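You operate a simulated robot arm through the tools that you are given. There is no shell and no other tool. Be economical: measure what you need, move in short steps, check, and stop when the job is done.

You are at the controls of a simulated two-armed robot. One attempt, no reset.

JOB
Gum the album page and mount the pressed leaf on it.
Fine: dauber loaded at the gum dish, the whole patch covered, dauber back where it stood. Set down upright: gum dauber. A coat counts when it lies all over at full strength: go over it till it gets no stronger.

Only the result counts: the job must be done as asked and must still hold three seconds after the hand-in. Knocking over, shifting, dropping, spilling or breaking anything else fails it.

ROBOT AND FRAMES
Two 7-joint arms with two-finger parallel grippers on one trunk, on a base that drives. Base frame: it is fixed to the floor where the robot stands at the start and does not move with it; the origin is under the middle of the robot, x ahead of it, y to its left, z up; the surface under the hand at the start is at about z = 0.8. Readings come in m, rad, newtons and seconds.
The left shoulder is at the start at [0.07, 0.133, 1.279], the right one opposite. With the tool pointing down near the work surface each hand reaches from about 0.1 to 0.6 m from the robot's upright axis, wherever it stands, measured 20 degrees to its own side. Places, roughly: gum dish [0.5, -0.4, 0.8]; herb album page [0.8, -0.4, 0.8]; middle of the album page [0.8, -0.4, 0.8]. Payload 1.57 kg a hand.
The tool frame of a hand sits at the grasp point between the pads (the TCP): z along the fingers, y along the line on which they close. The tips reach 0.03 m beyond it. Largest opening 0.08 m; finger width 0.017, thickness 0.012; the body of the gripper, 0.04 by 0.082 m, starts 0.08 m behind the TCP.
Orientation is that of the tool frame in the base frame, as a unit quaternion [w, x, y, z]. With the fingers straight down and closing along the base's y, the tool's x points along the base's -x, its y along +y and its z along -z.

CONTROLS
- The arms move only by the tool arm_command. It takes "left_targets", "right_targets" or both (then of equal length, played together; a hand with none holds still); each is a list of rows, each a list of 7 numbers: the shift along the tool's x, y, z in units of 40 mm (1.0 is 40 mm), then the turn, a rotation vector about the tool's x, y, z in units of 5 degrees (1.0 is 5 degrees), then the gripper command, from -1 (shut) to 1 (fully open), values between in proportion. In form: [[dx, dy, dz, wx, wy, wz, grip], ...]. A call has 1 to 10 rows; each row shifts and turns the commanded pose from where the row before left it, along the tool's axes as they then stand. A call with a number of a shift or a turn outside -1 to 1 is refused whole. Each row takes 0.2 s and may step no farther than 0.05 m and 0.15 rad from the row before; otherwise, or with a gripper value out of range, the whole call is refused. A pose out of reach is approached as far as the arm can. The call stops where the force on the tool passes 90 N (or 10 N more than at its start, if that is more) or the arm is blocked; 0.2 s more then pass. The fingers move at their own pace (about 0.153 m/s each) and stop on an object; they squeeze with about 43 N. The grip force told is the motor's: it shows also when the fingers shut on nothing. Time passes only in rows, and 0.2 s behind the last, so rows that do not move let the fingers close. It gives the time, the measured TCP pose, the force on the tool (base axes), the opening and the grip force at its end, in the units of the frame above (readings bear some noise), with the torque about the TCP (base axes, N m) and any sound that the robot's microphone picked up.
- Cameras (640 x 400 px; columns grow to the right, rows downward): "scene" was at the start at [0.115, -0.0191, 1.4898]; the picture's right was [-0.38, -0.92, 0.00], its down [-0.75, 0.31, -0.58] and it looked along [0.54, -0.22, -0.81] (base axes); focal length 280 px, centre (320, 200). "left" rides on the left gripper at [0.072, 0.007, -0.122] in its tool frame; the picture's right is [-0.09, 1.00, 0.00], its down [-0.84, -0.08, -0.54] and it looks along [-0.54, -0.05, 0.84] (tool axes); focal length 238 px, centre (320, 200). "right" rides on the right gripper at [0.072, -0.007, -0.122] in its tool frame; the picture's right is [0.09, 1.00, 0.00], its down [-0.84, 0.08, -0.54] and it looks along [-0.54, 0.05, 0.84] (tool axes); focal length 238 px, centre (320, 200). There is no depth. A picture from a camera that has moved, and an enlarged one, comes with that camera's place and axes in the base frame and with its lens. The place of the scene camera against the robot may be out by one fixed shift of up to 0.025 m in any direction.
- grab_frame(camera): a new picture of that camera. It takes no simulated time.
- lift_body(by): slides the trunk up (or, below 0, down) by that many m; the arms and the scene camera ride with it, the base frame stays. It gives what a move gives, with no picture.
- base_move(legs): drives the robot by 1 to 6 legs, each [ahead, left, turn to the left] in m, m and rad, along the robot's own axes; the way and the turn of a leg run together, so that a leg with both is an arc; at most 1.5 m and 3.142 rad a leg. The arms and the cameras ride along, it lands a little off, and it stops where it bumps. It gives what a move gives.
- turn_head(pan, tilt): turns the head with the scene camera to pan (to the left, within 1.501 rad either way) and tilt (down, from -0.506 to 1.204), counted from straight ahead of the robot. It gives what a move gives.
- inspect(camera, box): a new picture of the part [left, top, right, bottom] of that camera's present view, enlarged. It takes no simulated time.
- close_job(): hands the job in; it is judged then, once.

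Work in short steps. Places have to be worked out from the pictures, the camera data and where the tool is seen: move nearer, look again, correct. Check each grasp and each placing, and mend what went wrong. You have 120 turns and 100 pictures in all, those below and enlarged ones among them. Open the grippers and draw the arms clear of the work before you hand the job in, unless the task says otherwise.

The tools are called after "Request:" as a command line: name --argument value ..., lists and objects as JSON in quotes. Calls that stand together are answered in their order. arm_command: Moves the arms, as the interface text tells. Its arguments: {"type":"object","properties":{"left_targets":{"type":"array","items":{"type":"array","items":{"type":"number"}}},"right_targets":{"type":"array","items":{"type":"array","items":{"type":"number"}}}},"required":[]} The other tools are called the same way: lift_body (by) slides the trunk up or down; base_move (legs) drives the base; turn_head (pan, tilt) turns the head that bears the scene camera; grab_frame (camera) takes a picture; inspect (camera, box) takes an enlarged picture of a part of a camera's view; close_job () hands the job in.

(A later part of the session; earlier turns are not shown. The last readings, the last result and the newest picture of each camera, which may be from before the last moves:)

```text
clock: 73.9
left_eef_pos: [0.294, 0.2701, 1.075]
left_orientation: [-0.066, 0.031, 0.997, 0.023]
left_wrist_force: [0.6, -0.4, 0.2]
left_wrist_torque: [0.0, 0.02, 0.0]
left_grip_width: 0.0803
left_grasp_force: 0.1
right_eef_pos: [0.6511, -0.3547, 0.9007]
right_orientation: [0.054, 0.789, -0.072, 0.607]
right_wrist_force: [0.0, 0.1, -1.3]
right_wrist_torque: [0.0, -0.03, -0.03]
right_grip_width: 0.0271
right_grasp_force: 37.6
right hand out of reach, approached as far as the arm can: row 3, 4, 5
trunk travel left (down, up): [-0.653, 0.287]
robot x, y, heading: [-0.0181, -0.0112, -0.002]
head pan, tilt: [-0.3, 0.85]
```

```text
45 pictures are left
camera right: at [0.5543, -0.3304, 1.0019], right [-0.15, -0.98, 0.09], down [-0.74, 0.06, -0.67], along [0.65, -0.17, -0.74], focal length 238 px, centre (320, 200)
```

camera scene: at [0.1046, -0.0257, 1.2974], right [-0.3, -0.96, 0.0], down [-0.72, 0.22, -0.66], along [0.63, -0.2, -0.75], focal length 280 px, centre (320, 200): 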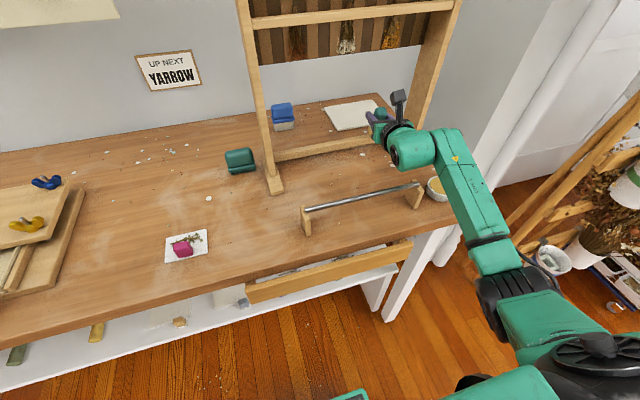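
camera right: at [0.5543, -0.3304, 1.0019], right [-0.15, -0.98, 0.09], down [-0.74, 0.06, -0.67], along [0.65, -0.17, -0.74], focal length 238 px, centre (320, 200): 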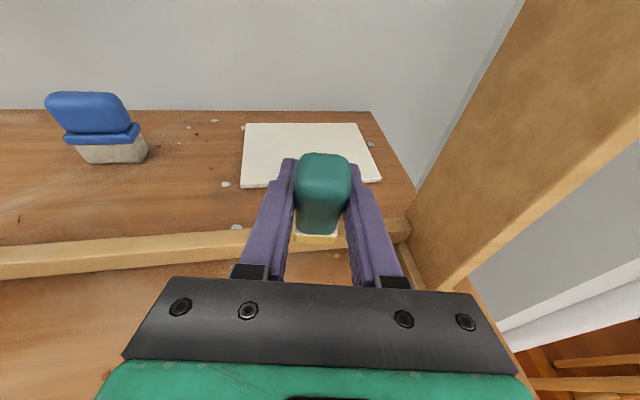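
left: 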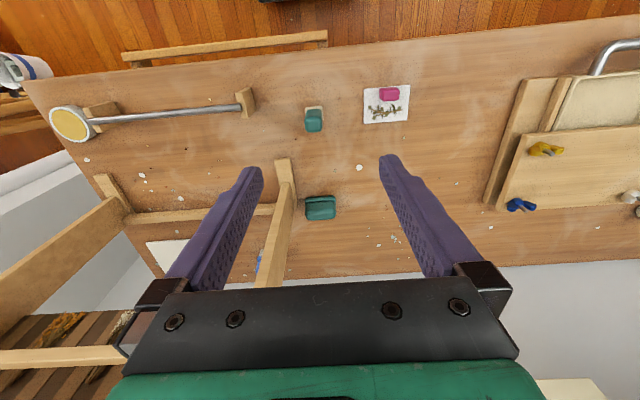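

Yaw is limited to about −10°, which still helps. Now I drive forward 0.11 m so the pad passes over the crossbar, under the board.

Request:
base_move --legs '[[0.11, 0, 0]]'

Request:
grab_frame --camera "scene"

Request:
grab_frame --camera "right"

```text
clock: 75.1
left_eef_pos: [0.4033, 0.2715, 1.0746]
left_orientation: [-0.066, 0.031, 0.997, 0.023]
left_wrist_force: [0.5, 0.3, -0.6]
left_wrist_torque: [0.03, 0.02, -0.02]
left_grip_width: 0.0801
left_grasp_force: 0.0
right_eef_pos: [0.7596, -0.356, 0.9008]
right_orientation: [0.055, 0.789, -0.072, 0.607]
right_wrist_force: [-0.4, -0.3, -1.2]
right_wrist_torque: [0.0, 0.01, 0.0]
right_grip_width: 0.0269
right_grasp_force: 37.7
trunk travel left (down, up): [-0.653, 0.287]
robot x, y, heading: [0.0943, -0.0105, -0.001]
head pan, tilt: [-0.3, 0.85]
```

```text
44 pictures are left
camera scene: at [0.214, -0.0257, 1.2975], right [-0.3, -0.95, 0.0], down [-0.72, 0.22, -0.66], along [0.63, -0.2, -0.75], focal length 280 px, centre (320, 200)
```

scene: 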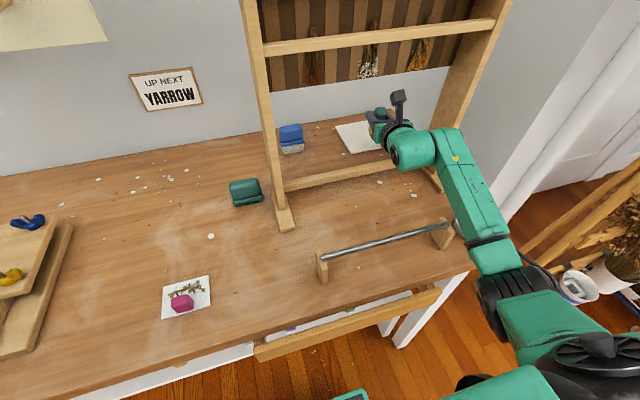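

```text
43 pictures are left
camera right: at [0.6638, -0.3305, 1.0022], right [-0.15, -0.98, 0.09], down [-0.74, 0.06, -0.67], along [0.65, -0.17, -0.74], focal length 238 px, centre (320, 200)
```

right: 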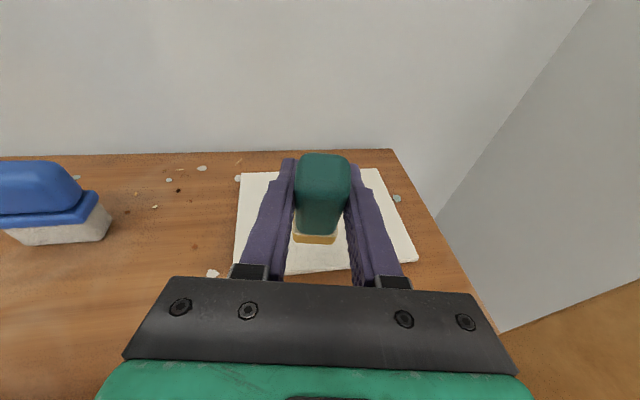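

Inside and clear. I drive another 5 cm, to bring the boom past the board plane and the pad over the page.

Request:
base_move --legs '[[0.05, 0, 0]]'

Request:
arm_command --right_targets '[[-0.6, 0, 0.16, 0, 0, 0, -1], [0, 0, 0, 0, -1, 0, -1], [0, 0, 0, 0, -1, 0, -1], [0, 0, 0, 0, -1, 0, -1], [0, 0, 0, 0, 0, 0, -1]]'

Request:
grab_frame --camera "scene"

Request:
grab_frame --camera "right"

```text
clock: 76.0
left_eef_pos: [0.4513, 0.2715, 1.0738]
left_orientation: [-0.066, 0.031, 0.997, 0.023]
left_wrist_force: [0.0, 0.0, 0.3]
left_wrist_torque: [0.03, 0.02, 0.0]
left_grip_width: 0.0802
left_grasp_force: 0.1
right_eef_pos: [0.8091, -0.3563, 0.9014]
right_orientation: [0.055, 0.79, -0.073, 0.607]
right_wrist_force: [0.4, -0.2, -0.8]
right_wrist_torque: [-0.02, -0.02, -0.02]
right_grip_width: 0.027
right_grasp_force: 37.8
trunk travel left (down, up): [-0.653, 0.287]
robot x, y, heading: [0.1391, -0.0132, -0.001]
head pan, tilt: [-0.3, 0.85]
```

```text
clock: 77.2
left_eef_pos: [0.453, 0.2706, 1.0752]
left_orientation: [-0.066, 0.031, 0.997, 0.023]
left_wrist_force: [-0.5, -0.6, 0.0]
left_wrist_torque: [-0.01, 0.0, 0.02]
left_grip_width: 0.0801
left_grasp_force: 0.1
right_eef_pos: [0.8112, -0.3547, 0.8748]
right_orientation: [0.044, 0.863, -0.077, 0.498]
right_wrist_force: [-1.0, -0.1, -0.3]
right_wrist_torque: [0.02, 0.01, -0.02]
right_grip_width: 0.0269
right_grasp_force: 37.9
trunk travel left (down, up): [-0.653, 0.287]
robot x, y, heading: [0.1408, -0.0124, -0.001]
head pan, tilt: [-0.3, 0.85]
```

```text
42 pictures are left
camera scene: at [0.2639, -0.0258, 1.2974], right [-0.3, -0.96, 0.0], down [-0.72, 0.22, -0.66], along [0.63, -0.2, -0.75], focal length 280 px, centre (320, 200)
```

scene: 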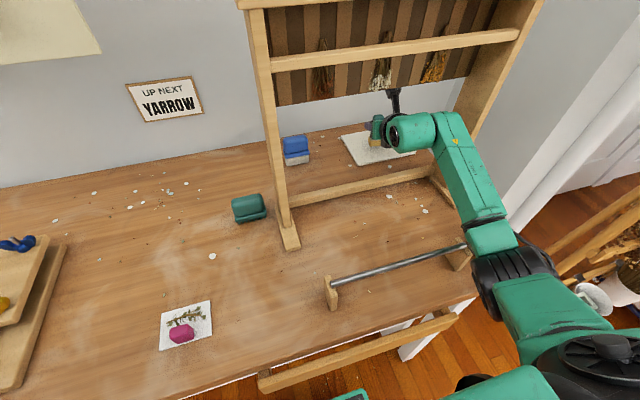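

```text
41 pictures are left
camera right: at [0.7427, -0.3359, 0.9991], right [-0.13, -0.99, 0.08], down [-0.89, 0.08, -0.45], along [0.44, -0.13, -0.89], focal length 238 px, centre (320, 200)
```

right: 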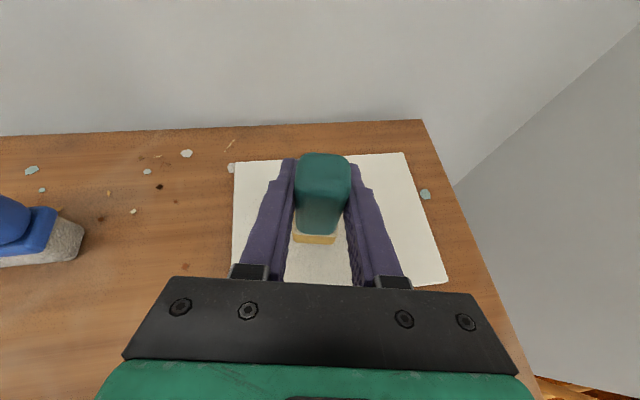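

Pad is level above the page centre. I lower it till it touches.

Request:
arm_command --right_targets '[[-0.2, 0, 0.115, 0, 0, 0, -1], [-0.087, 0, 0.05, 0, 0, 0, -1], [-0.043, 0, 0.025, 0, 0, 0, -1], [0, 0, 0, 0, 0, 0, -1]]'

Request:
inspect --camera "right" --box '[220, 140, 460, 300]'

```text
clock: 78.2
left_eef_pos: [0.4518, 0.271, 1.0753]
left_orientation: [-0.066, 0.031, 0.997, 0.022]
left_wrist_force: [0.6, 0.1, -0.5]
left_wrist_torque: [0.01, -0.02, 0.0]
left_grip_width: 0.0801
left_grasp_force: 0.1
right_eef_pos: [0.8101, -0.3559, 0.861]
right_orientation: [0.046, 0.861, -0.078, 0.5]
right_wrist_force: [2.1, 0.1, 5.5]
right_wrist_torque: [-0.07, -0.02, -0.01]
right_grip_width: 0.027
right_grasp_force: 37.6
trunk travel left (down, up): [-0.653, 0.287]
robot x, y, heading: [0.1426, -0.0049, -0.004]
head pan, tilt: [-0.3, 0.85]
```

```text
2.50 times, centred on (340, 220) of right
camera zoom: at [0.742, -0.3358, 0.9858], right [-0.13, -0.99, 0.08], down [-0.89, 0.08, -0.46], along [0.45, -0.13, -0.89], focal length 596 px, centre (270, 150)
```

zoom: 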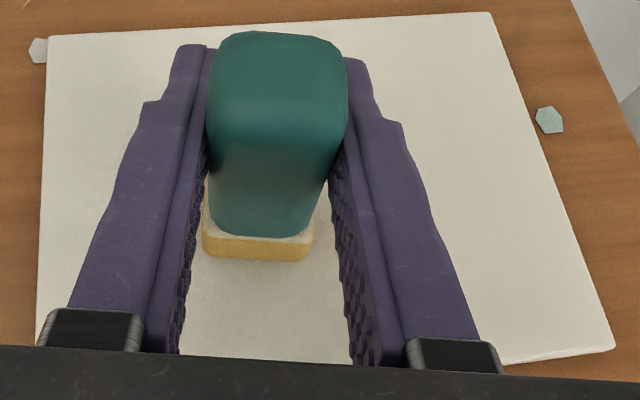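

Contact at TCP z≈0.861 (5.5 N). I slide 3 cm to the right under light pressure and look at the trace.

Request:
arm_command --right_targets '[[0.011, 0.37, 0.07, 0, 0, 0, -1], [0.033, 0.37, 0.057, 0, 0, 0, -1], [0, 0, 0, 0, 0, 0, -1]]'

Request:
inspect --camera "right" --box '[220, 140, 460, 300]'

Request:
inspect --camera "scene" --box '[330, 80, 490, 200]'

```text
clock: 79.0
left_eef_pos: [0.4511, 0.2731, 1.0744]
left_orientation: [-0.065, 0.032, 0.997, 0.021]
left_wrist_force: [-0.6, 0.3, 0.0]
left_wrist_torque: [0.01, 0.01, -0.02]
left_grip_width: 0.0801
left_grasp_force: 0.1
right_eef_pos: [0.8099, -0.3832, 0.8616]
right_orientation: [0.046, 0.861, -0.078, 0.5]
right_wrist_force: [2.4, 2.5, 8.7]
right_wrist_torque: [0.13, 0.04, 0.01]
right_grip_width: 0.0269
right_grasp_force: 37.9
trunk travel left (down, up): [-0.653, 0.287]
robot x, y, heading: [0.1428, -0.0112, -0.001]
head pan, tilt: [-0.3, 0.85]
```

```text
2.50 times, centred on (340, 220) of right
camera zoom: at [0.741, -0.3644, 0.9857], right [-0.13, -0.99, 0.08], down [-0.88, 0.08, -0.46], along [0.45, -0.13, -0.88], focal length 596 px, centre (270, 150)
```

zoom: 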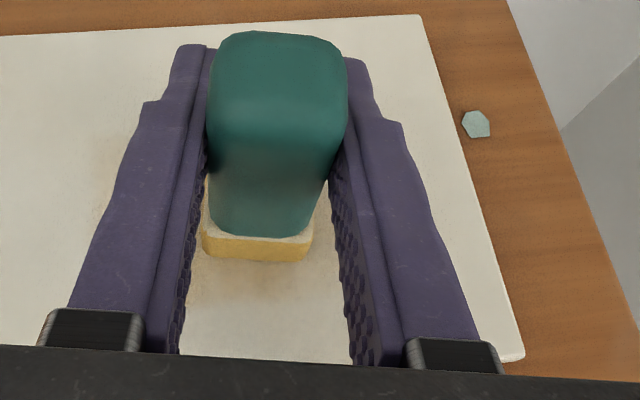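

```text
3.33 times, centred on (410, 140) of scene
camera zoom: at [0.2615, -0.0237, 1.2978], right [-0.3, -0.96, 0.0], down [-0.72, 0.22, -0.66], along [0.63, -0.2, -0.75], focal length 933 px, centre (20, 400)
```

zoom: 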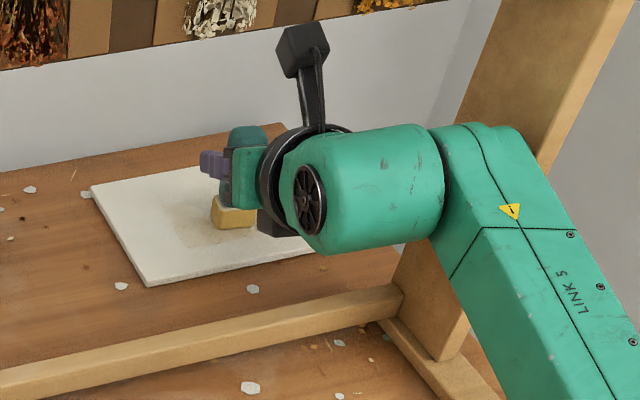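

A faint gum trace shows. Coat must build up, so I raster over the centre: first to y≈−0.41, then strokes back and forth.

Request:
arm_command --right_targets '[[0.033, 0.37, 0.057, 0, 0, 0, -1], [0.033, 0.37, 0.057, 0, 0, 0, -1], [0.16, -0.057, 0.277, 0, 0, 0, -1], [-0.045, -0.504, -0.078, 0, 0, 0, -1], [-0.045, -0.504, -0.078, 0, 0, 0, -1], [-0.045, -0.504, -0.078, 0, 0, 0, -1], [-0.045, -0.504, -0.078, 0, 0, 0, -1], [0.16, -0.057, 0.277, 0, 0, 0, -1], [0, 0, 0, 0, 0, 0, -1]]'

Request:
inspect --camera "right" --box '[220, 120, 500, 310]'

```text
clock: 81.0
left_eef_pos: [0.4501, 0.2708, 1.0754]
left_orientation: [-0.064, 0.032, 0.997, 0.022]
left_wrist_force: [0.5, 0.1, 0.4]
left_wrist_torque: [0.02, -0.03, 0.04]
left_grip_width: 0.08
left_grasp_force: 0.1
right_eef_pos: [0.8353, -0.3342, 0.8627]
right_orientation: [0.044, 0.861, -0.078, 0.5]
right_wrist_force: [-1.1, -1.0, 9.4]
right_wrist_torque: [-0.05, 0.14, -0.03]
right_grip_width: 0.0269
right_grasp_force: 37.6
trunk travel left (down, up): [-0.653, 0.287]
robot x, y, heading: [0.1376, -0.0093, 0.001]
head pan, tilt: [-0.3, 0.85]
```

```text
2.11 times, centred on (360, 215) of right
camera zoom: at [0.7673, -0.3135, 0.9858], right [-0.13, -0.99, 0.08], down [-0.88, 0.08, -0.46], along [0.45, -0.13, -0.88], focal length 502 px, centre (236, 168)
```

zoom: 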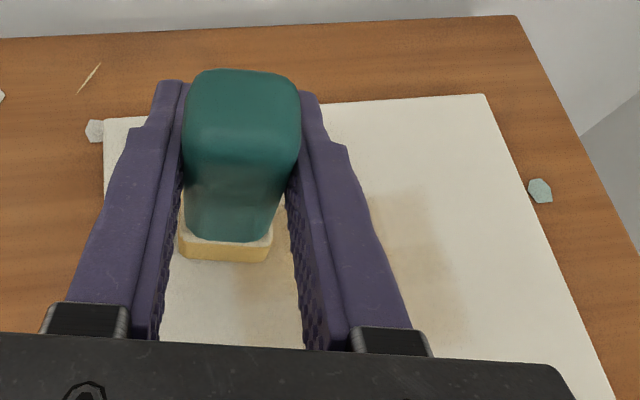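

The stain shows the patch: roughly x 0.79–0.855, y −0.333…−0.417. I continue with strokes at x≈0.835 and 0.848.

Request:
arm_command --right_targets '[[0.045, 0.504, 0.078, 0, 0, 0, -1], [0.045, 0.504, 0.078, 0, 0, 0, -1], [0.045, 0.504, 0.078, 0, 0, 0, -1], [0.045, 0.504, 0.078, 0, 0, 0, -1], [0.16, -0.057, 0.277, 0, 0, 0, -1], [-0.045, -0.504, -0.078, 0, 0, 0, -1], [-0.045, -0.504, -0.078, 0, 0, 0, -1], [-0.045, -0.504, -0.078, 0, 0, 0, -1], [-0.045, -0.504, -0.078, 0, 0, 0, -1]]'

Request:
arm_command --right_targets '[[-0.31, 0.11, -0.54, 0, 0, 0, -1], [0.045, 0.504, 0.078, 0, 0, 0, -1], [0.045, 0.504, 0.078, 0, 0, 0, -1], [0.045, 0.504, 0.078, 0, 0, 0, -1], [0.045, 0.504, 0.078, 0, 0, 0, -1], [-0.27, 0.1, -0.47, 0, 0, 0, -1], [-0.045, -0.504, -0.078, 0, 0, 0, -1], [-0.045, -0.504, -0.078, 0, 0, 0, -1], [-0.045, -0.504, -0.078, 0, 0, 0, -1], [-0.045, -0.504, -0.078, 0, 0, 0, -1]]'

Request:
inspect --camera "right" --box '[220, 120, 500, 310]'

```text
clock: 83.0
left_eef_pos: [0.4519, 0.2705, 1.0758]
left_orientation: [-0.065, 0.032, 0.997, 0.023]
left_wrist_force: [-0.5, 0.5, 0.0]
left_wrist_torque: [0.02, 0.02, 0.04]
left_grip_width: 0.08
left_grasp_force: 0.1
right_eef_pos: [0.8486, -0.3348, 0.8614]
right_orientation: [0.045, 0.861, -0.079, 0.501]
right_wrist_force: [3.9, -3.8, 11.9]
right_wrist_torque: [-0.21, -0.07, 0.04]
right_grip_width: 0.0268
right_grasp_force: 38.0
trunk travel left (down, up): [-0.653, 0.287]
robot x, y, heading: [0.1439, -0.0107, -0.006]
head pan, tilt: [-0.3, 0.85]
```

```text
clock: 85.2
left_eef_pos: [0.4506, 0.2701, 1.0754]
left_orientation: [-0.063, 0.032, 0.997, 0.023]
left_wrist_force: [-0.8, 0.5, 0.0]
left_wrist_torque: [0.0, 0.0, 0.0]
left_grip_width: 0.0801
left_grasp_force: 0.1
right_eef_pos: [0.7991, -0.3352, 0.8616]
right_orientation: [0.046, 0.861, -0.079, 0.5]
right_wrist_force: [-0.9, -4.6, 14.0]
right_wrist_torque: [-0.23, 0.14, 0.04]
right_grip_width: 0.027
right_grasp_force: 37.6
trunk travel left (down, up): [-0.653, 0.287]
robot x, y, heading: [0.1381, -0.0121, -0.001]
head pan, tilt: [-0.3, 0.85]
```

```text
2.11 times, centred on (360, 215) of right
camera zoom: at [0.7312, -0.3143, 0.9855], right [-0.13, -0.99, 0.08], down [-0.88, 0.08, -0.46], along [0.45, -0.13, -0.89], focal length 502 px, centre (236, 168)
```

zoom: 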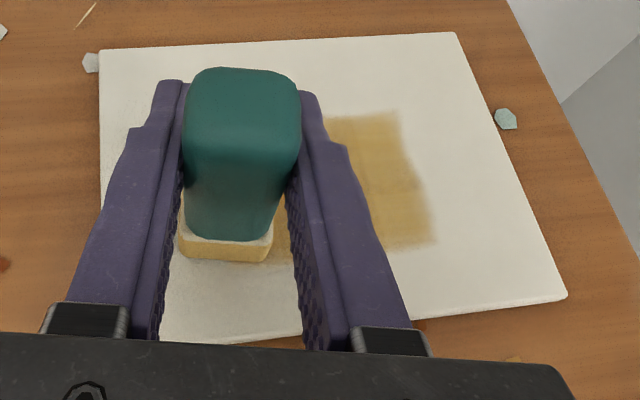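

The patch edges are sharp now: x≈0.782–0.843, y≈−0.333…−0.416. I go over it again at x≈0.787, 0.802, 0.817, 0.832.

Request:
arm_command --right_targets '[[-0.148, 0.053, -0.256, 0, 0, 0, -1], [0.045, 0.504, 0.078, 0, 0, 0, -1], [0.045, 0.504, 0.078, 0, 0, 0, -1], [0.045, 0.504, 0.078, 0, 0, 0, -1], [0.045, 0.504, 0.078, 0, 0, 0, -1], [0.185, -0.066, 0.32, 0, 0, 0, -1], [-0.045, -0.504, -0.078, 0, 0, 0, -1], [-0.045, -0.504, -0.078, 0, 0, 0, -1], [-0.045, -0.504, -0.078, 0, 0, 0, -1], [-0.045, -0.504, -0.078, 0, 0, 0, -1]]'

Request:
arm_command --right_targets '[[0.185, -0.066, 0.32, 0, 0, 0, -1], [0.045, 0.504, 0.078, 0, 0, 0, -1], [0.045, 0.504, 0.078, 0, 0, 0, -1], [0.045, 0.504, 0.078, 0, 0, 0, -1], [0.045, 0.504, 0.078, 0, 0, 0, -1], [0.185, -0.066, 0.32, 0, 0, 0, -1], [-0.045, -0.504, -0.078, 0, 0, 0, -1], [-0.045, -0.504, -0.078, 0, 0, 0, -1], [-0.045, -0.504, -0.078, 0, 0, 0, -1], [-0.045, -0.504, -0.078, 0, 0, 0, -1]]'

Request:
inspect --camera "right" --box '[220, 120, 500, 310]'

```text
clock: 87.4
left_eef_pos: [0.4516, 0.2702, 1.0754]
left_orientation: [-0.065, 0.032, 0.997, 0.023]
left_wrist_force: [-0.1, 0.0, -0.4]
left_wrist_torque: [0.01, 0.0, 0.02]
left_grip_width: 0.0799
left_grasp_force: 0.0
right_eef_pos: [0.8051, -0.3329, 0.8622]
right_orientation: [0.044, 0.861, -0.078, 0.501]
right_wrist_force: [2.1, -2.9, 9.1]
right_wrist_torque: [-0.16, 0.0, 0.02]
right_grip_width: 0.0269
right_grasp_force: 38.1
trunk travel left (down, up): [-0.653, 0.287]
robot x, y, heading: [0.1402, -0.0116, -0.004]
head pan, tilt: [-0.3, 0.85]
```

```text
clock: 89.6
left_eef_pos: [0.451, 0.2701, 1.0742]
left_orientation: [-0.065, 0.032, 0.997, 0.024]
left_wrist_force: [0.2, 0.5, -0.4]
left_wrist_torque: [0.02, -0.02, -0.01]
left_grip_width: 0.0801
left_grasp_force: 0.0
right_eef_pos: [0.8349, -0.3337, 0.8623]
right_orientation: [0.044, 0.861, -0.078, 0.501]
right_wrist_force: [3.5, -4.9, 11.7]
right_wrist_torque: [-0.21, -0.02, 0.04]
right_grip_width: 0.027
right_grasp_force: 38.0
trunk travel left (down, up): [-0.653, 0.287]
robot x, y, heading: [0.1429, -0.0129, 0.004]
head pan, tilt: [-0.3, 0.85]
```

```text
2.11 times, centred on (360, 215) of right
camera zoom: at [0.7663, -0.3146, 0.9855], right [-0.13, -0.99, 0.08], down [-0.88, 0.08, -0.46], along [0.45, -0.13, -0.88], focal length 502 px, centre (236, 168)
```

zoom: 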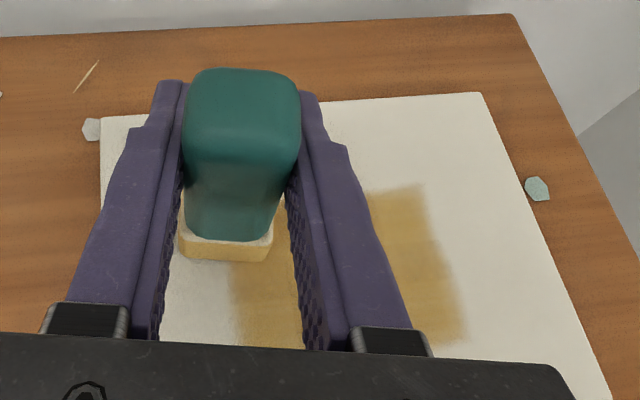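

Getting stronger. Another full round, from far to near.

Request:
arm_command --right_targets '[[0.123, -0.044, 0.213, 0, 0, 0, -1], [0.045, 0.504, 0.078, 0, 0, 0, -1], [0.045, 0.504, 0.078, 0, 0, 0, -1], [0.045, 0.504, 0.078, 0, 0, 0, -1], [0.045, 0.504, 0.078, 0, 0, 0, -1], [-0.246, 0.088, -0.426, 0, 0, 0, -1], [-0.045, -0.504, -0.078, 0, 0, 0, -1], [-0.045, -0.504, -0.078, 0, 0, 0, -1], [-0.045, -0.504, -0.078, 0, 0, 0, -1], [-0.045, -0.504, -0.078, 0, 0, 0, -1]]'

Request:
arm_command --right_targets '[[-0.246, 0.088, -0.426, 0, 0, 0, -1], [0.045, 0.504, 0.078, 0, 0, 0, -1], [0.045, 0.504, 0.078, 0, 0, 0, -1], [0.045, 0.504, 0.078, 0, 0, 0, -1], [0.045, 0.504, 0.078, 0, 0, 0, -1], [-0.246, 0.088, -0.426, 0, 0, 0, -1], [-0.045, -0.504, -0.078, 0, 0, 0, -1], [-0.045, -0.504, -0.078, 0, 0, 0, -1], [-0.045, -0.504, -0.078, 0, 0, 0, -1], [-0.045, -0.504, -0.078, 0, 0, 0, -1]]'

Request:
arm_command --right_targets '[[0.045, 0.504, 0.078, 0, 0, 0, -1], [0.045, 0.504, 0.078, 0, 0, 0, -1], [0.045, 0.504, 0.078, 0, 0, 0, -1], [0.045, 0.504, 0.078, 0, 0, 0, -1], [0.185, -0.066, 0.32, 0, 0, 0, -1], [-0.045, -0.504, -0.078, 0, 0, 0, -1], [-0.045, -0.504, -0.078, 0, 0, 0, -1], [-0.045, -0.504, -0.078, 0, 0, 0, -1], [-0.045, -0.504, -0.078, 0, 0, 0, -1], [0.185, -0.066, 0.32, 0, 0, 0, -1]]'

Request:
arm_command --right_targets '[[0.045, 0.504, 0.078, 0, 0, 0, -1], [0.045, 0.504, 0.078, 0, 0, 0, -1], [0.045, 0.504, 0.078, 0, 0, 0, -1], [0.045, 0.504, 0.078, 0, 0, 0, -1], [0.185, -0.066, 0.32, 0, 0, 0, -1], [-0.045, -0.504, -0.078, 0, 0, 0, -1], [-0.045, -0.504, -0.078, 0, 0, 0, -1], [-0.045, -0.504, -0.078, 0, 0, 0, -1], [-0.045, -0.504, -0.078, 0, 0, 0, -1], [0.185, -0.066, 0.32, 0, 0, 0, -1]]'

Request:
inspect --camera "right" --box '[220, 120, 500, 310]'

```text
clock: 91.8
left_eef_pos: [0.4495, 0.2706, 1.0754]
left_orientation: [-0.064, 0.032, 0.997, 0.023]
left_wrist_force: [-0.7, 0.1, 0.2]
left_wrist_torque: [0.03, -0.01, -0.01]
left_grip_width: 0.08
left_grasp_force: 0.0
right_eef_pos: [0.8225, -0.3353, 0.8615]
right_orientation: [0.045, 0.861, -0.078, 0.5]
right_wrist_force: [-0.5, -3.7, 14.6]
right_wrist_torque: [-0.23, 0.1, 0.04]
right_grip_width: 0.0268
right_grasp_force: 37.5
trunk travel left (down, up): [-0.653, 0.287]
robot x, y, heading: [0.1404, -0.0127, -0.005]
head pan, tilt: [-0.3, 0.85]
```

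```text
clock: 94.0
left_eef_pos: [0.4499, 0.2699, 1.0747]
left_orientation: [-0.064, 0.032, 0.997, 0.023]
left_wrist_force: [0.4, -0.4, -0.4]
left_wrist_torque: [-0.05, -0.01, 0.03]
left_grip_width: 0.08
left_grasp_force: 0.0
right_eef_pos: [0.7822, -0.3362, 0.8615]
right_orientation: [0.045, 0.861, -0.079, 0.5]
right_wrist_force: [-0.8, -5.0, 12.6]
right_wrist_torque: [-0.19, 0.17, 0.05]
right_grip_width: 0.0271
right_grasp_force: 37.8
trunk travel left (down, up): [-0.653, 0.287]
robot x, y, heading: [0.1387, -0.0124, -0.0]
head pan, tilt: [-0.3, 0.85]
```

```text
clock: 96.2
left_eef_pos: [0.4509, 0.2716, 1.0756]
left_orientation: [-0.066, 0.032, 0.997, 0.022]
left_wrist_force: [0.0, 0.7, -0.1]
left_wrist_torque: [0.03, 0.02, -0.01]
left_grip_width: 0.0801
left_grasp_force: 0.0
right_eef_pos: [0.8147, -0.3337, 0.8614]
right_orientation: [0.044, 0.861, -0.077, 0.5]
right_wrist_force: [-1.4, -0.5, 8.3]
right_wrist_torque: [0.04, 0.12, -0.07]
right_grip_width: 0.0268
right_grasp_force: 37.9
trunk travel left (down, up): [-0.653, 0.287]
robot x, y, heading: [0.1384, -0.0138, 0.0]
head pan, tilt: [-0.3, 0.85]
```

```text
clock: 98.4
left_eef_pos: [0.4516, 0.2724, 1.0747]
left_orientation: [-0.065, 0.032, 0.997, 0.022]
left_wrist_force: [0.7, 0.7, -0.1]
left_wrist_torque: [0.03, -0.02, 0.03]
left_grip_width: 0.08
left_grasp_force: 0.0
right_eef_pos: [0.8442, -0.3338, 0.8615]
right_orientation: [0.046, 0.861, -0.079, 0.5]
right_wrist_force: [-2.5, -1.4, 9.9]
right_wrist_torque: [-0.06, 0.18, 0.02]
right_grip_width: 0.0273
right_grasp_force: 38.0
trunk travel left (down, up): [-0.653, 0.287]
robot x, y, heading: [0.1451, -0.013, 0.001]
head pan, tilt: [-0.3, 0.85]
```

```text
2.11 times, centred on (360, 215) of right
camera zoom: at [0.7763, -0.3135, 0.9855], right [-0.13, -0.99, 0.08], down [-0.89, 0.08, -0.46], along [0.45, -0.13, -0.89], focal length 502 px, centre (236, 168)
```

zoom: 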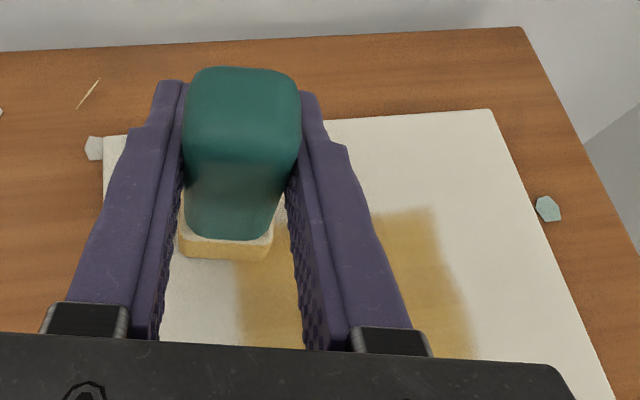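

One more stroke pair on the far edge, then I lift 1 cm and slide the hand left to see the whole patch.

Request:
arm_command --right_targets '[[0.045, 0.504, 0.078, 0, 0, 0, -1], [0.045, 0.504, 0.078, 0, 0, 0, -1], [0.045, 0.504, 0.078, 0, 0, 0, -1], [0.045, 0.504, 0.078, 0, 0, 0, -1], [-0.045, -0.504, -0.078, 0, 0, 0, -1], [-0.045, -0.504, -0.078, 0, 0, 0, -1], [-0.045, -0.504, -0.078, 0, 0, 0, -1], [-0.045, -0.504, -0.078, 0, 0, 0, -1], [0.26, 0, -0.15, 0, 0, 0, -1], [-0.07, -0.79, -0.12, 0, 0, 0, -1]]'

Request:
arm_command --right_targets '[[-0.2, -0.74, -0.34, 0, 0, 0, -1], [-0.2, -0.74, -0.34, 0, 0, 0, -1], [0, 0, 0, 0, 0, 0, -1]]'

Request:
inspect --camera "right" --box '[280, 100, 640, 320]'

```text
clock: 100.6
left_eef_pos: [0.4522, 0.274, 1.0741]
left_orientation: [-0.066, 0.031, 0.997, 0.022]
left_wrist_force: [-0.4, 0.8, -0.2]
left_wrist_torque: [-0.01, -0.01, 0.02]
left_grip_width: 0.08
left_grasp_force: 0.1
right_eef_pos: [0.8449, -0.2999, 0.8718]
right_orientation: [0.045, 0.862, -0.078, 0.499]
right_wrist_force: [0.1, 0.3, 0.5]
right_wrist_torque: [0.01, -0.03, -0.03]
right_grip_width: 0.0268
right_grasp_force: 37.8
trunk travel left (down, up): [-0.653, 0.287]
robot x, y, heading: [0.1422, -0.0101, -0.0]
head pan, tilt: [-0.3, 0.85]
```

```text
clock: 101.4
left_eef_pos: [0.4529, 0.2708, 1.0738]
left_orientation: [-0.066, 0.032, 0.997, 0.023]
left_wrist_force: [0.6, -0.4, -0.4]
left_wrist_torque: [0.01, -0.01, 0.0]
left_grip_width: 0.0798
left_grasp_force: 0.0
right_eef_pos: [0.8262, -0.2377, 0.87]
right_orientation: [0.044, 0.862, -0.078, 0.499]
right_wrist_force: [0.4, 0.3, -0.3]
right_wrist_torque: [-0.01, -0.02, -0.02]
right_grip_width: 0.0271
right_grasp_force: 37.8
trunk travel left (down, up): [-0.653, 0.287]
robot x, y, heading: [0.1419, -0.0141, -0.002]
head pan, tilt: [-0.3, 0.85]
```

```text
1.78 times, centred on (460, 210) of right
camera zoom: at [0.7574, -0.2189, 0.9948], right [-0.13, -0.99, 0.08], down [-0.89, 0.08, -0.45], along [0.44, -0.13, -0.89], focal length 424 px, centre (71, 182)
```

zoom: 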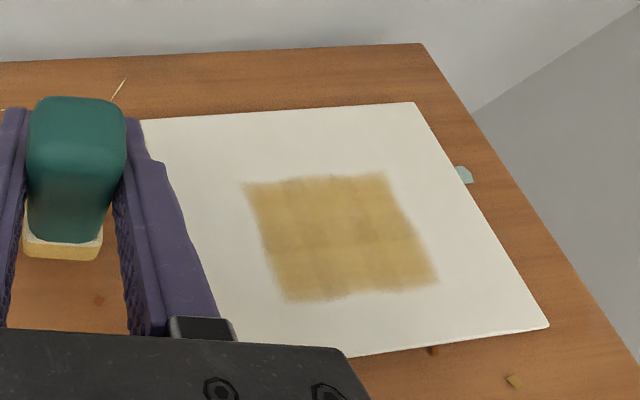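

The patch is a clean rectangle x 0.781–0.842, y −0.336…−0.417, slightly uneven. I go over it again fully.

Request:
arm_command --right_targets '[[0.129, 0.776, 0.224, 0, 0, 0, -1], [0.129, 0.776, 0.224, 0, 0, 0, -1], [0.129, 0.776, 0.224, 0, 0, 0, -1], [-0.206, 0, 0.119, 0, 0, 0, -1], [0.045, 0.504, 0.078, 0, 0, 0, -1], [0.045, 0.504, 0.078, 0, 0, 0, -1], [0.045, 0.504, 0.078, 0, 0, 0, -1], [0.045, 0.504, 0.078, 0, 0, 0, -1], [-0.148, 0.053, -0.256, 0, 0, 0, -1]]'

Request:
arm_command --right_targets '[[-0.045, -0.504, -0.078, 0, 0, 0, -1], [-0.045, -0.504, -0.078, 0, 0, 0, -1], [-0.045, -0.504, -0.078, 0, 0, 0, -1], [-0.045, -0.504, -0.078, 0, 0, 0, -1], [-0.148, 0.053, -0.256, 0, 0, 0, -1], [0.045, 0.504, 0.078, 0, 0, 0, -1], [0.045, 0.504, 0.078, 0, 0, 0, -1], [0.045, 0.504, 0.078, 0, 0, 0, -1], [0.045, 0.504, 0.078, 0, 0, 0, -1], [-0.148, 0.053, -0.256, 0, 0, 0, -1]]'

Request:
arm_command --right_targets '[[-0.045, -0.504, -0.078, 0, 0, 0, -1], [-0.045, -0.504, -0.078, 0, 0, 0, -1], [-0.045, -0.504, -0.078, 0, 0, 0, -1], [-0.045, -0.504, -0.078, 0, 0, 0, -1], [-0.148, 0.053, -0.256, 0, 0, 0, -1], [0.045, 0.504, 0.078, 0, 0, 0, -1], [0.045, 0.504, 0.078, 0, 0, 0, -1], [0.045, 0.504, 0.078, 0, 0, 0, -1], [0.045, 0.504, 0.078, 0, 0, 0, -1], [-0.1, 0.036, -0.17, 0, 0, 0, -1]]'

Request:
arm_command --right_targets '[[-0.045, -0.504, -0.078, 0, 0, 0, -1], [-0.045, -0.504, -0.078, 0, 0, 0, -1], [-0.045, -0.504, -0.078, 0, 0, 0, -1], [-0.045, -0.504, -0.078, 0, 0, 0, -1], [0.26, 0, -0.15, 0, 0, 0, -1], [0, -0.79, 0, 0, 0, 0, -1], [0, -0.79, 0, 0, 0, 0, -1], [0.1, -0.79, 0.17, 0, 0, 0, -1], [0, 0, 0, 0, 0, 0, -1]]'

Request:
inspect --camera "right" --box '[280, 100, 640, 320]'

```text
clock: 103.6
left_eef_pos: [0.4515, 0.2826, 1.0717]
left_orientation: [-0.065, 0.026, 0.997, 0.018]
left_wrist_force: [-0.3, -0.6, 1.2]
left_wrist_torque: [0.07, -0.02, -0.02]
left_grip_width: 0.0801
left_grasp_force: 0.0
right_eef_pos: [0.8379, -0.3819, 0.868]
right_orientation: [0.034, 0.862, -0.06, 0.503]
right_wrist_force: [-0.2, -0.8, -1.1]
right_wrist_torque: [-0.02, 0.02, -0.01]
right_grip_width: 0.0269
right_grasp_force: 37.7
trunk travel left (down, up): [-0.653, 0.287]
robot x, y, heading: [0.1398, -0.0124, 0.008]
head pan, tilt: [-0.3, 0.85]
stopped in row 9 (right hand): the arm was blocked; the commanded pose is now the measured one
```

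```text
clock: 105.8
left_eef_pos: [0.4575, 0.2871, 1.0684]
left_orientation: [-0.069, 0.025, 0.997, 0.016]
left_wrist_force: [0.1, 0.1, -0.4]
left_wrist_torque: [0.0, 0.02, 0.0]
left_grip_width: 0.0799
left_grasp_force: 0.1
right_eef_pos: [0.8175, -0.3837, 0.8613]
right_orientation: [0.037, 0.863, -0.062, 0.5]
right_wrist_force: [2.1, 0.6, 7.7]
right_wrist_torque: [0.08, -0.18, 0.03]
right_grip_width: 0.0268
right_grasp_force: 37.6
trunk travel left (down, up): [-0.653, 0.287]
robot x, y, heading: [0.1434, -0.0088, 0.011]
head pan, tilt: [-0.3, 0.85]
```

```text
clock: 108.0
left_eef_pos: [0.4555, 0.288, 1.0689]
left_orientation: [-0.068, 0.027, 0.997, 0.015]
left_wrist_force: [-0.4, 0.8, 0.9]
left_wrist_torque: [0.02, 0.03, 0.03]
left_grip_width: 0.08
left_grasp_force: 0.0
right_eef_pos: [0.7934, -0.3856, 0.862]
right_orientation: [0.039, 0.864, -0.062, 0.498]
right_wrist_force: [-0.8, -0.4, -0.9]
right_wrist_torque: [-0.01, -0.01, 0.02]
right_grip_width: 0.027
right_grasp_force: 37.7
trunk travel left (down, up): [-0.653, 0.287]
robot x, y, heading: [0.141, -0.0113, 0.009]
head pan, tilt: [-0.3, 0.85]
```

```text
clock: 110.0
left_eef_pos: [0.4521, 0.2738, 1.0745]
left_orientation: [-0.065, 0.028, 0.997, 0.023]
left_wrist_force: [0.0, -0.4, -0.6]
left_wrist_torque: [0.03, -0.03, -0.02]
left_grip_width: 0.0798
left_grasp_force: 0.0
right_eef_pos: [0.8101, -0.2301, 0.8753]
right_orientation: [0.036, 0.862, -0.069, 0.5]
right_wrist_force: [0.0, 0.6, 0.5]
right_wrist_torque: [-0.02, 0.01, 0.02]
right_grip_width: 0.0269
right_grasp_force: 37.7
trunk travel left (down, up): [-0.653, 0.287]
robot x, y, heading: [0.1418, -0.0083, 0.004]
head pan, tilt: [-0.3, 0.85]
```

```text
1.78 times, centred on (460, 210) of right
camera zoom: at [0.7415, -0.2131, 0.9991], right [-0.11, -0.99, 0.07], down [-0.89, 0.07, -0.46], along [0.45, -0.12, -0.89], focal length 424 px, centre (71, 182)
```

zoom: 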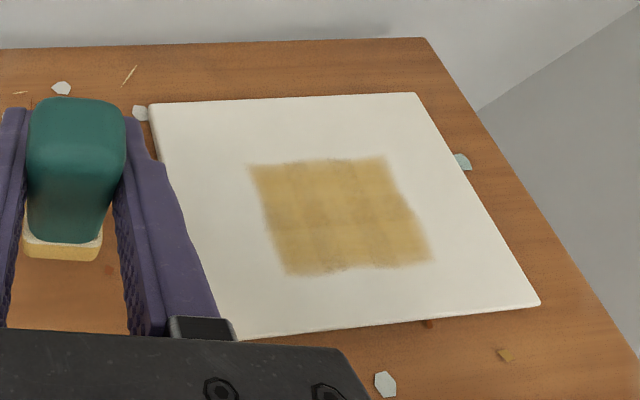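

This round only covered the left half (a link touched the right post and strokes were offset). I now go over the right half with strokes along x at y≈−0.375, −0.39.

Request:
arm_command --right_targets '[[0.003, 0.919, 0.006, 0, 0, 0, -1], [0.003, 0.919, 0.006, 0, 0, 0, -1], [0.003, 0.919, 0.006, 0, 0, 0, -1], [0.003, 0.919, 0.006, 0, 0, 0, -1], [-0.31, 0, 0.18, 0, 0, 0, -1], [0.246, -0.088, 0.426, 0, 0, 0, -1], [0.246, -0.088, 0.426, 0, 0, 0, -1], [0.246, -0.088, 0.426, 0, 0, 0, -1]]'

Request:
arm_command --right_targets '[[0.033, 0.37, 0.057, 0, 0, 0, -1], [-0.246, 0.088, -0.426, 0, 0, 0, -1], [-0.246, 0.088, -0.426, 0, 0, 0, -1], [-0.246, 0.088, -0.426, 0, 0, 0, -1], [0, 0, 0, 0, 0, 0, -1]]'

Request:
inspect --camera "scene" --box '[330, 60, 550, 220]'

```text
clock: 111.8
left_eef_pos: [0.4503, 0.274, 1.0745]
left_orientation: [-0.065, 0.028, 0.997, 0.021]
left_wrist_force: [0.5, -0.1, 0.4]
left_wrist_torque: [-0.01, -0.05, 0.01]
left_grip_width: 0.0799
left_grasp_force: 0.0
right_eef_pos: [0.8472, -0.3719, 0.8634]
right_orientation: [0.037, 0.861, -0.069, 0.502]
right_wrist_force: [0.6, -1.6, 7.5]
right_wrist_torque: [-0.16, 0.03, 0.04]
right_grip_width: 0.027
right_grasp_force: 38.0
trunk travel left (down, up): [-0.653, 0.287]
robot x, y, heading: [0.1454, -0.0108, 0.007]
head pan, tilt: [-0.3, 0.85]
```

```text
clock: 113.0
left_eef_pos: [0.4512, 0.2748, 1.0752]
left_orientation: [-0.065, 0.028, 0.997, 0.022]
left_wrist_force: [-0.1, -0.2, 0.1]
left_wrist_torque: [-0.01, 0.02, 0.04]
left_grip_width: 0.08
left_grasp_force: 0.0
right_eef_pos: [0.7854, -0.3889, 0.8625]
right_orientation: [0.037, 0.861, -0.069, 0.502]
right_wrist_force: [1.2, 0.3, 13.5]
right_wrist_torque: [-0.11, 0.03, 0.0]
right_grip_width: 0.0268
right_grasp_force: 37.9
trunk travel left (down, up): [-0.653, 0.287]
robot x, y, heading: [0.1435, -0.0079, 0.002]
head pan, tilt: [-0.3, 0.85]
```

```text
2.50 times, centred on (440, 140) of scene
camera zoom: at [0.2623, -0.0224, 1.2978], right [-0.29, -0.96, 0.0], down [-0.72, 0.22, -0.66], along [0.63, -0.19, -0.75], focal length 700 px, centre (20, 350)
```

zoom: 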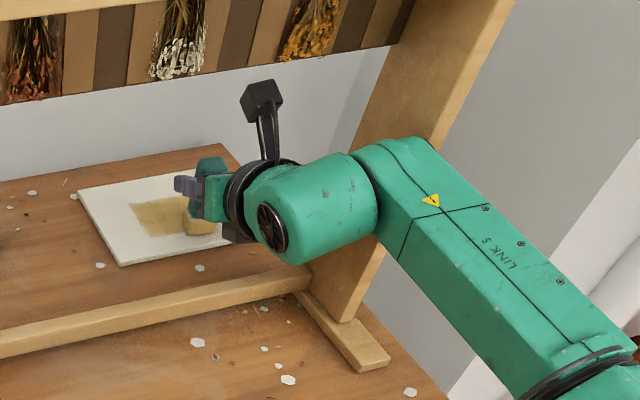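

Fine. Now the strokes at y≈−0.404, out and back twice.

Request:
arm_command --right_targets '[[0.033, 0.37, 0.057, 0, 0, 0, -1], [0.246, -0.07, 0.426, 0, 0, 0, -1], [0.246, -0.07, 0.426, 0, 0, 0, -1], [0.22, -0.06, 0.39, 0, 0, 0, -1], [-0.22, 0.06, -0.39, 0, 0, 0, -1], [-0.246, 0.07, -0.426, 0, 0, 0, -1], [-0.246, 0.07, -0.426, 0, 0, 0, -1]]'

Request:
arm_command --right_targets '[[0.246, -0.07, 0.426, 0, 0, 0, -1], [0.246, -0.07, 0.426, 0, 0, 0, -1], [0.22, -0.06, 0.39, 0, 0, 0, -1], [-0.033, -0.37, -0.057, 0, 0, 0, -1], [-0.22, 0.06, -0.39, 0, 0, 0, -1], [-0.246, 0.07, -0.426, 0, 0, 0, -1], [-0.246, 0.07, -0.426, 0, 0, 0, -1]]'

Request:
arm_command --right_targets '[[-0.033, -0.37, -0.057, 0, 0, 0, -1], [0.246, -0.07, 0.426, 0, 0, 0, -1], [0.246, -0.07, 0.426, 0, 0, 0, -1], [0.246, -0.07, 0.426, 0, 0, 0, -1], [-0.033, -0.37, -0.057, 0, 0, 0, -1], [-0.246, 0.07, -0.426, 0, 0, 0, -1], [-0.246, 0.07, -0.426, 0, 0, 0, -1], [-0.246, 0.07, -0.426, 0, 0, 0, -1]]'

Request:
arm_command --right_targets '[[-0.033, -0.37, -0.057, 0, 0, 0, -1], [0.246, -0.07, 0.426, 0, 0, 0, -1], [0.246, -0.07, 0.426, 0, 0, 0, -1], [0.246, -0.07, 0.426, 0, 0, 0, -1], [-0.02, -0.2, -0.03, 0, 0, 0, -1], [-0.246, 0.07, -0.426, 0, 0, 0, -1], [-0.246, 0.07, -0.426, 0, 0, 0, -1], [-0.246, 0.07, -0.426, 0, 0, 0, -1]]'

Request:
arm_command --right_targets '[[0.26, 0, -0.15, 0, 0, 0, -1], [0, -0.79, 0, 0, 0, 0, -1], [0, -0.79, 0, 0, 0, 0, -1], [0.2, -0.79, 0.34, 0, 0, 0, -1], [0, 0, 0, 0, 0, 0, -1]]'

Request:
inspect --camera "right" --box '[280, 100, 640, 320]'

```text
clock: 114.6
left_eef_pos: [0.4545, 0.2881, 1.0683]
left_orientation: [-0.068, 0.027, 0.997, 0.014]
left_wrist_force: [-0.3, 0.4, -0.5]
left_wrist_torque: [0.01, 0.0, -0.01]
left_grip_width: 0.0799
left_grasp_force: 0.1
right_eef_pos: [0.793, -0.3863, 0.8628]
right_orientation: [0.039, 0.863, -0.063, 0.5]
right_wrist_force: [2.9, -0.5, 9.4]
right_wrist_torque: [0.22, -0.22, 0.09]
right_grip_width: 0.027
right_grasp_force: 38.0
trunk travel left (down, up): [-0.653, 0.287]
robot x, y, heading: [0.1418, -0.0112, 0.006]
head pan, tilt: [-0.3, 0.85]
```

```text
clock: 116.2
left_eef_pos: [0.452, 0.2752, 1.074]
left_orientation: [-0.066, 0.028, 0.997, 0.02]
left_wrist_force: [-0.9, -0.5, 0.3]
left_wrist_torque: [-0.01, -0.04, 0.01]
left_grip_width: 0.08
left_grasp_force: 0.0
right_eef_pos: [0.7859, -0.3914, 0.862]
right_orientation: [0.039, 0.861, -0.07, 0.502]
right_wrist_force: [2.9, 0.6, 7.0]
right_wrist_torque: [-0.03, -0.08, 0.1]
right_grip_width: 0.0271
right_grasp_force: 37.6
trunk travel left (down, up): [-0.653, 0.287]
robot x, y, heading: [0.1426, -0.0115, 0.008]
head pan, tilt: [-0.3, 0.85]
```

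```text
clock: 118.0
left_eef_pos: [0.4493, 0.2761, 1.0748]
left_orientation: [-0.064, 0.028, 0.997, 0.022]
left_wrist_force: [0.1, -0.8, -0.8]
left_wrist_torque: [0.01, -0.03, 0.0]
left_grip_width: 0.08
left_grasp_force: 0.1
right_eef_pos: [0.7866, -0.3586, 0.8638]
right_orientation: [0.037, 0.861, -0.069, 0.503]
right_wrist_force: [3.3, 0.1, 13.9]
right_wrist_torque: [-0.1, -0.03, -0.02]
right_grip_width: 0.0269
right_grasp_force: 37.8
trunk travel left (down, up): [-0.653, 0.287]
robot x, y, heading: [0.1412, -0.0117, 0.008]
head pan, tilt: [-0.3, 0.85]
```

```text
clock: 119.8
left_eef_pos: [0.4494, 0.274, 1.0751]
left_orientation: [-0.065, 0.029, 0.997, 0.022]
left_wrist_force: [0.1, 0.2, 0.2]
left_wrist_torque: [0.0, 0.03, 0.01]
left_grip_width: 0.0802
left_grasp_force: 0.0
right_eef_pos: [0.7858, -0.3354, 0.8627]
right_orientation: [0.037, 0.861, -0.069, 0.502]
right_wrist_force: [2.7, -0.2, 15.6]
right_wrist_torque: [-0.08, -0.05, 0.04]
right_grip_width: 0.0269
right_grasp_force: 37.7
trunk travel left (down, up): [-0.653, 0.287]
robot x, y, heading: [0.1407, -0.0116, 0.008]
head pan, tilt: [-0.3, 0.85]
```

```text
clock: 121.0
left_eef_pos: [0.4525, 0.2729, 1.0752]
left_orientation: [-0.066, 0.028, 0.997, 0.022]
left_wrist_force: [-0.6, -0.6, 0.4]
left_wrist_torque: [0.01, -0.02, -0.01]
left_grip_width: 0.08
left_grasp_force: 0.0
right_eef_pos: [0.8161, -0.2442, 0.873]
right_orientation: [0.036, 0.862, -0.069, 0.5]
right_wrist_force: [-0.9, -0.3, -0.1]
right_wrist_torque: [0.02, 0.01, 0.01]
right_grip_width: 0.0272
right_grasp_force: 37.8
trunk travel left (down, up): [-0.653, 0.287]
robot x, y, heading: [0.1436, -0.0105, 0.004]
head pan, tilt: [-0.3, 0.85]
```

```text
1.78 times, centred on (460, 210) of right
camera zoom: at [0.748, -0.2271, 0.9963], right [-0.11, -0.99, 0.07], down [-0.89, 0.07, -0.46], along [0.45, -0.12, -0.89], focal length 424 px, centre (71, 182)
```

zoom: 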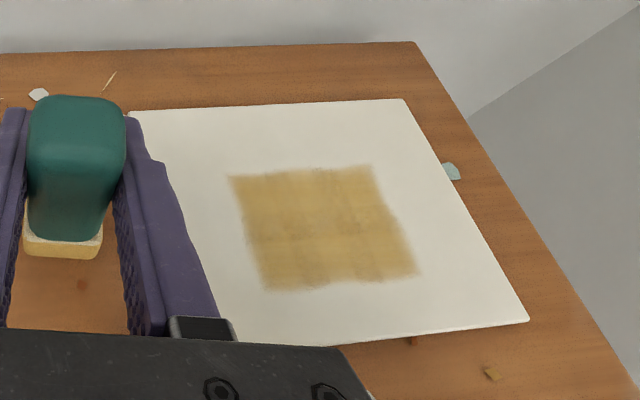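

Looks uniform. I zoom in on the patch to compare corners.

Request:
inspect --camera "right" --box '[395, 180, 525, 275]'

```text
4.21 times, centred on (460, 228) of right
camera zoom: at [0.748, -0.2271, 0.9963], right [-0.11, -0.99, 0.07], down [-0.89, 0.07, -0.46], along [0.45, -0.12, -0.89], focal length 1004 px, centre (-270, 84)
```

zoom: 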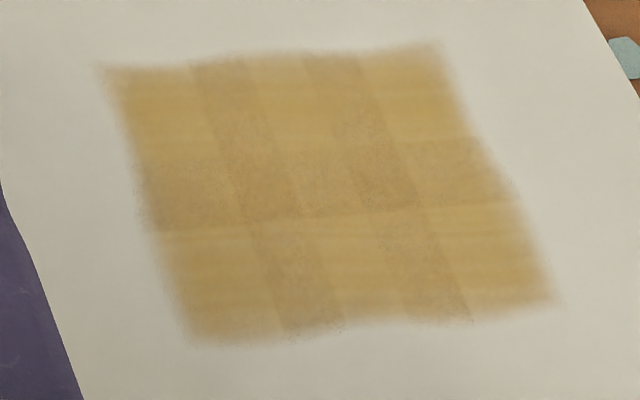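

All cells look equally strong, with only regular overlap bands, so the coat appears saturated. I flatten the tilt, raise slightly, and back the base out.

Request:
arm_command --right_targets '[[0, 0, 0, 0, 1, 0, -1], [0, 0, 0, 0, 1, 0, -1], [0, 0, 0, 0, 1, 0, -1], [0.6, 0, -0.16, 0, 0, 0, -1], [0, 0, 0, 0, 0, 0, -1]]'

Request:
base_move --legs '[[-0.21, 0, 0]]'

Request:
grab_frame --camera "scene"

```text
clock: 122.2
left_eef_pos: [0.452, 0.2726, 1.0736]
left_orientation: [-0.066, 0.029, 0.997, 0.023]
left_wrist_force: [0.0, 0.3, -0.4]
left_wrist_torque: [0.01, 0.01, -0.01]
left_grip_width: 0.0799
left_grasp_force: 0.1
right_eef_pos: [0.8219, -0.2376, 0.8993]
right_orientation: [0.037, 0.833, -0.063, 0.548]
right_wrist_force: [0.5, 0.1, -0.1]
right_wrist_torque: [-0.02, 0.02, 0.03]
right_grip_width: 0.0271
right_grasp_force: 37.8
right hand out of reach, approached as far as the arm can: row 2, 3
trunk travel left (down, up): [-0.653, 0.287]
robot x, y, heading: [0.1447, -0.0113, 0.005]
head pan, tilt: [-0.3, 0.85]
```

```text
clock: 123.9
left_eef_pos: [0.2414, 0.2719, 1.0742]
left_orientation: [-0.066, 0.028, 0.997, 0.023]
left_wrist_force: [-0.8, 0.4, 0.2]
left_wrist_torque: [-0.02, -0.03, -0.01]
left_grip_width: 0.0801
left_grasp_force: 0.0
right_eef_pos: [0.6116, -0.2386, 0.8983]
right_orientation: [0.035, 0.833, -0.062, 0.548]
right_wrist_force: [-0.2, 0.3, -0.6]
right_wrist_torque: [0.01, 0.0, -0.01]
right_grip_width: 0.027
right_grasp_force: 37.1
trunk travel left (down, up): [-0.653, 0.287]
robot x, y, heading: [-0.0676, -0.012, 0.004]
head pan, tilt: [-0.3, 0.85]
```

```text
28 pictures are left
camera scene: at [0.0548, -0.0258, 1.2974], right [-0.29, -0.96, 0.0], down [-0.72, 0.22, -0.66], along [0.63, -0.19, -0.75], focal length 280 px, centre (320, 200)
```

scene: 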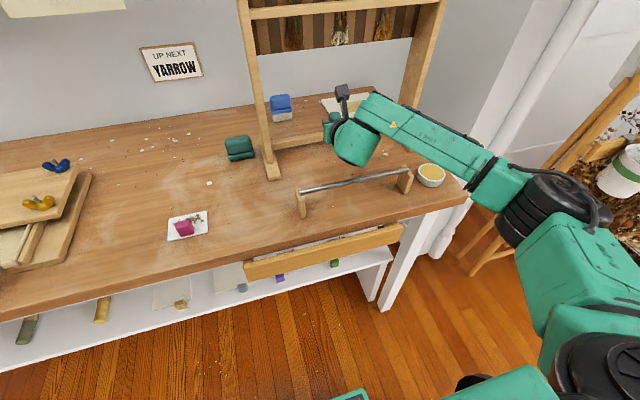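

Out cleanly. I restore the squared 30° pose, raise, and carry the dauber back above its home.

Request:
arm_command --right_targets '[[0.65, 0, -0.375, 0.7, -0.67, -0.42, -1], [0.65, 0, -0.375, 0.7, -0.67, -0.42, -1], [-0.226, -0.863, -0.392, 0, 0, 0, -1], [-0.226, -0.863, -0.392, 0, 0, 0, -1], [-0.226, -0.863, -0.392, 0, 0, 0, -1], [-0.226, -0.863, -0.392, 0, 0, 0, -1], [-0.226, -0.863, -0.392, 0, 0, 0, -1], [-0.226, -0.863, -0.392, 0, 0, 0, -1], [-0.226, -0.863, -0.392, 0, 0, 0, -1], [0, 0, 0, 0, 0, 0, -1]]'

```text
clock: 126.1
left_eef_pos: [0.2414, 0.271, 1.075]
left_orientation: [-0.066, 0.027, 0.997, 0.022]
left_wrist_force: [0.5, -0.3, 0.1]
left_wrist_torque: [-0.02, 0.0, -0.01]
left_grip_width: 0.0801
left_grasp_force: 0.0
right_eef_pos: [0.4784, 0.0031, 0.9578]
right_orientation: [0.003, 0.866, -0.002, 0.499]
right_wrist_force: [-0.4, -0.7, -0.1]
right_wrist_torque: [0.0, 0.01, -0.02]
right_grip_width: 0.027
right_grasp_force: 37.4
trunk travel left (down, up): [-0.653, 0.287]
robot x, y, heading: [-0.0666, -0.0139, 0.006]
head pan, tilt: [-0.3, 0.85]
```

I lower nearly to the table at the noted home spot.

Request:
arm_command --right_targets '[[-0.695, 0, 0.462, 0, 0, 0, -1], [-0.695, 0, 0.462, 0, 0, 0, -1], [-0.695, 0, 0.462, 0, 0, 0, -1], [-0.065, 0, 0.037, 0, 0, 0, -1], [0, 0, 0, 0, 0, 0, -1]]'

Request:
grab_frame --camera "right"

```text
clock: 127.3
left_eef_pos: [0.2412, 0.2731, 1.0745]
left_orientation: [-0.066, 0.027, 0.997, 0.023]
left_wrist_force: [0.1, 0.2, -0.1]
left_wrist_torque: [0.03, -0.04, 0.0]
left_grip_width: 0.0801
left_grasp_force: 0.1
right_eef_pos: [0.4861, 0.0036, 0.855]
right_orientation: [0.003, 0.866, -0.002, 0.5]
right_wrist_force: [0.4, -0.2, 0.0]
right_wrist_torque: [0.01, -0.02, 0.0]
right_grip_width: 0.0272
right_grasp_force: 38.2
trunk travel left (down, up): [-0.653, 0.287]
robot x, y, heading: [-0.0684, -0.0131, 0.012]
head pan, tilt: [-0.3, 0.85]
```

```text
27 pictures are left
camera right: at [0.4156, 0.0111, 0.9786], right [0.04, -1.0, 0.08], down [-0.89, -0.08, -0.45], along [0.46, -0.05, -0.89], focal length 238 px, centre (320, 200)
```

right: 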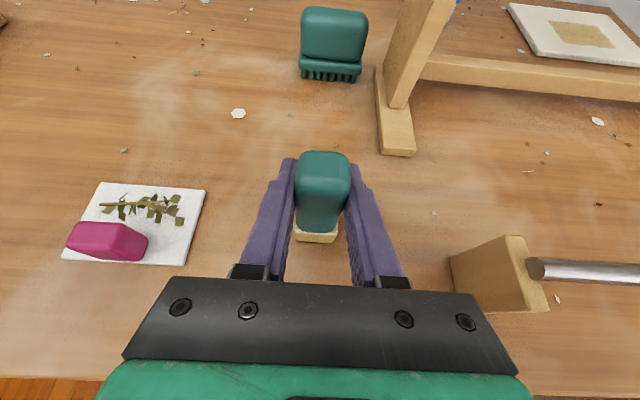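

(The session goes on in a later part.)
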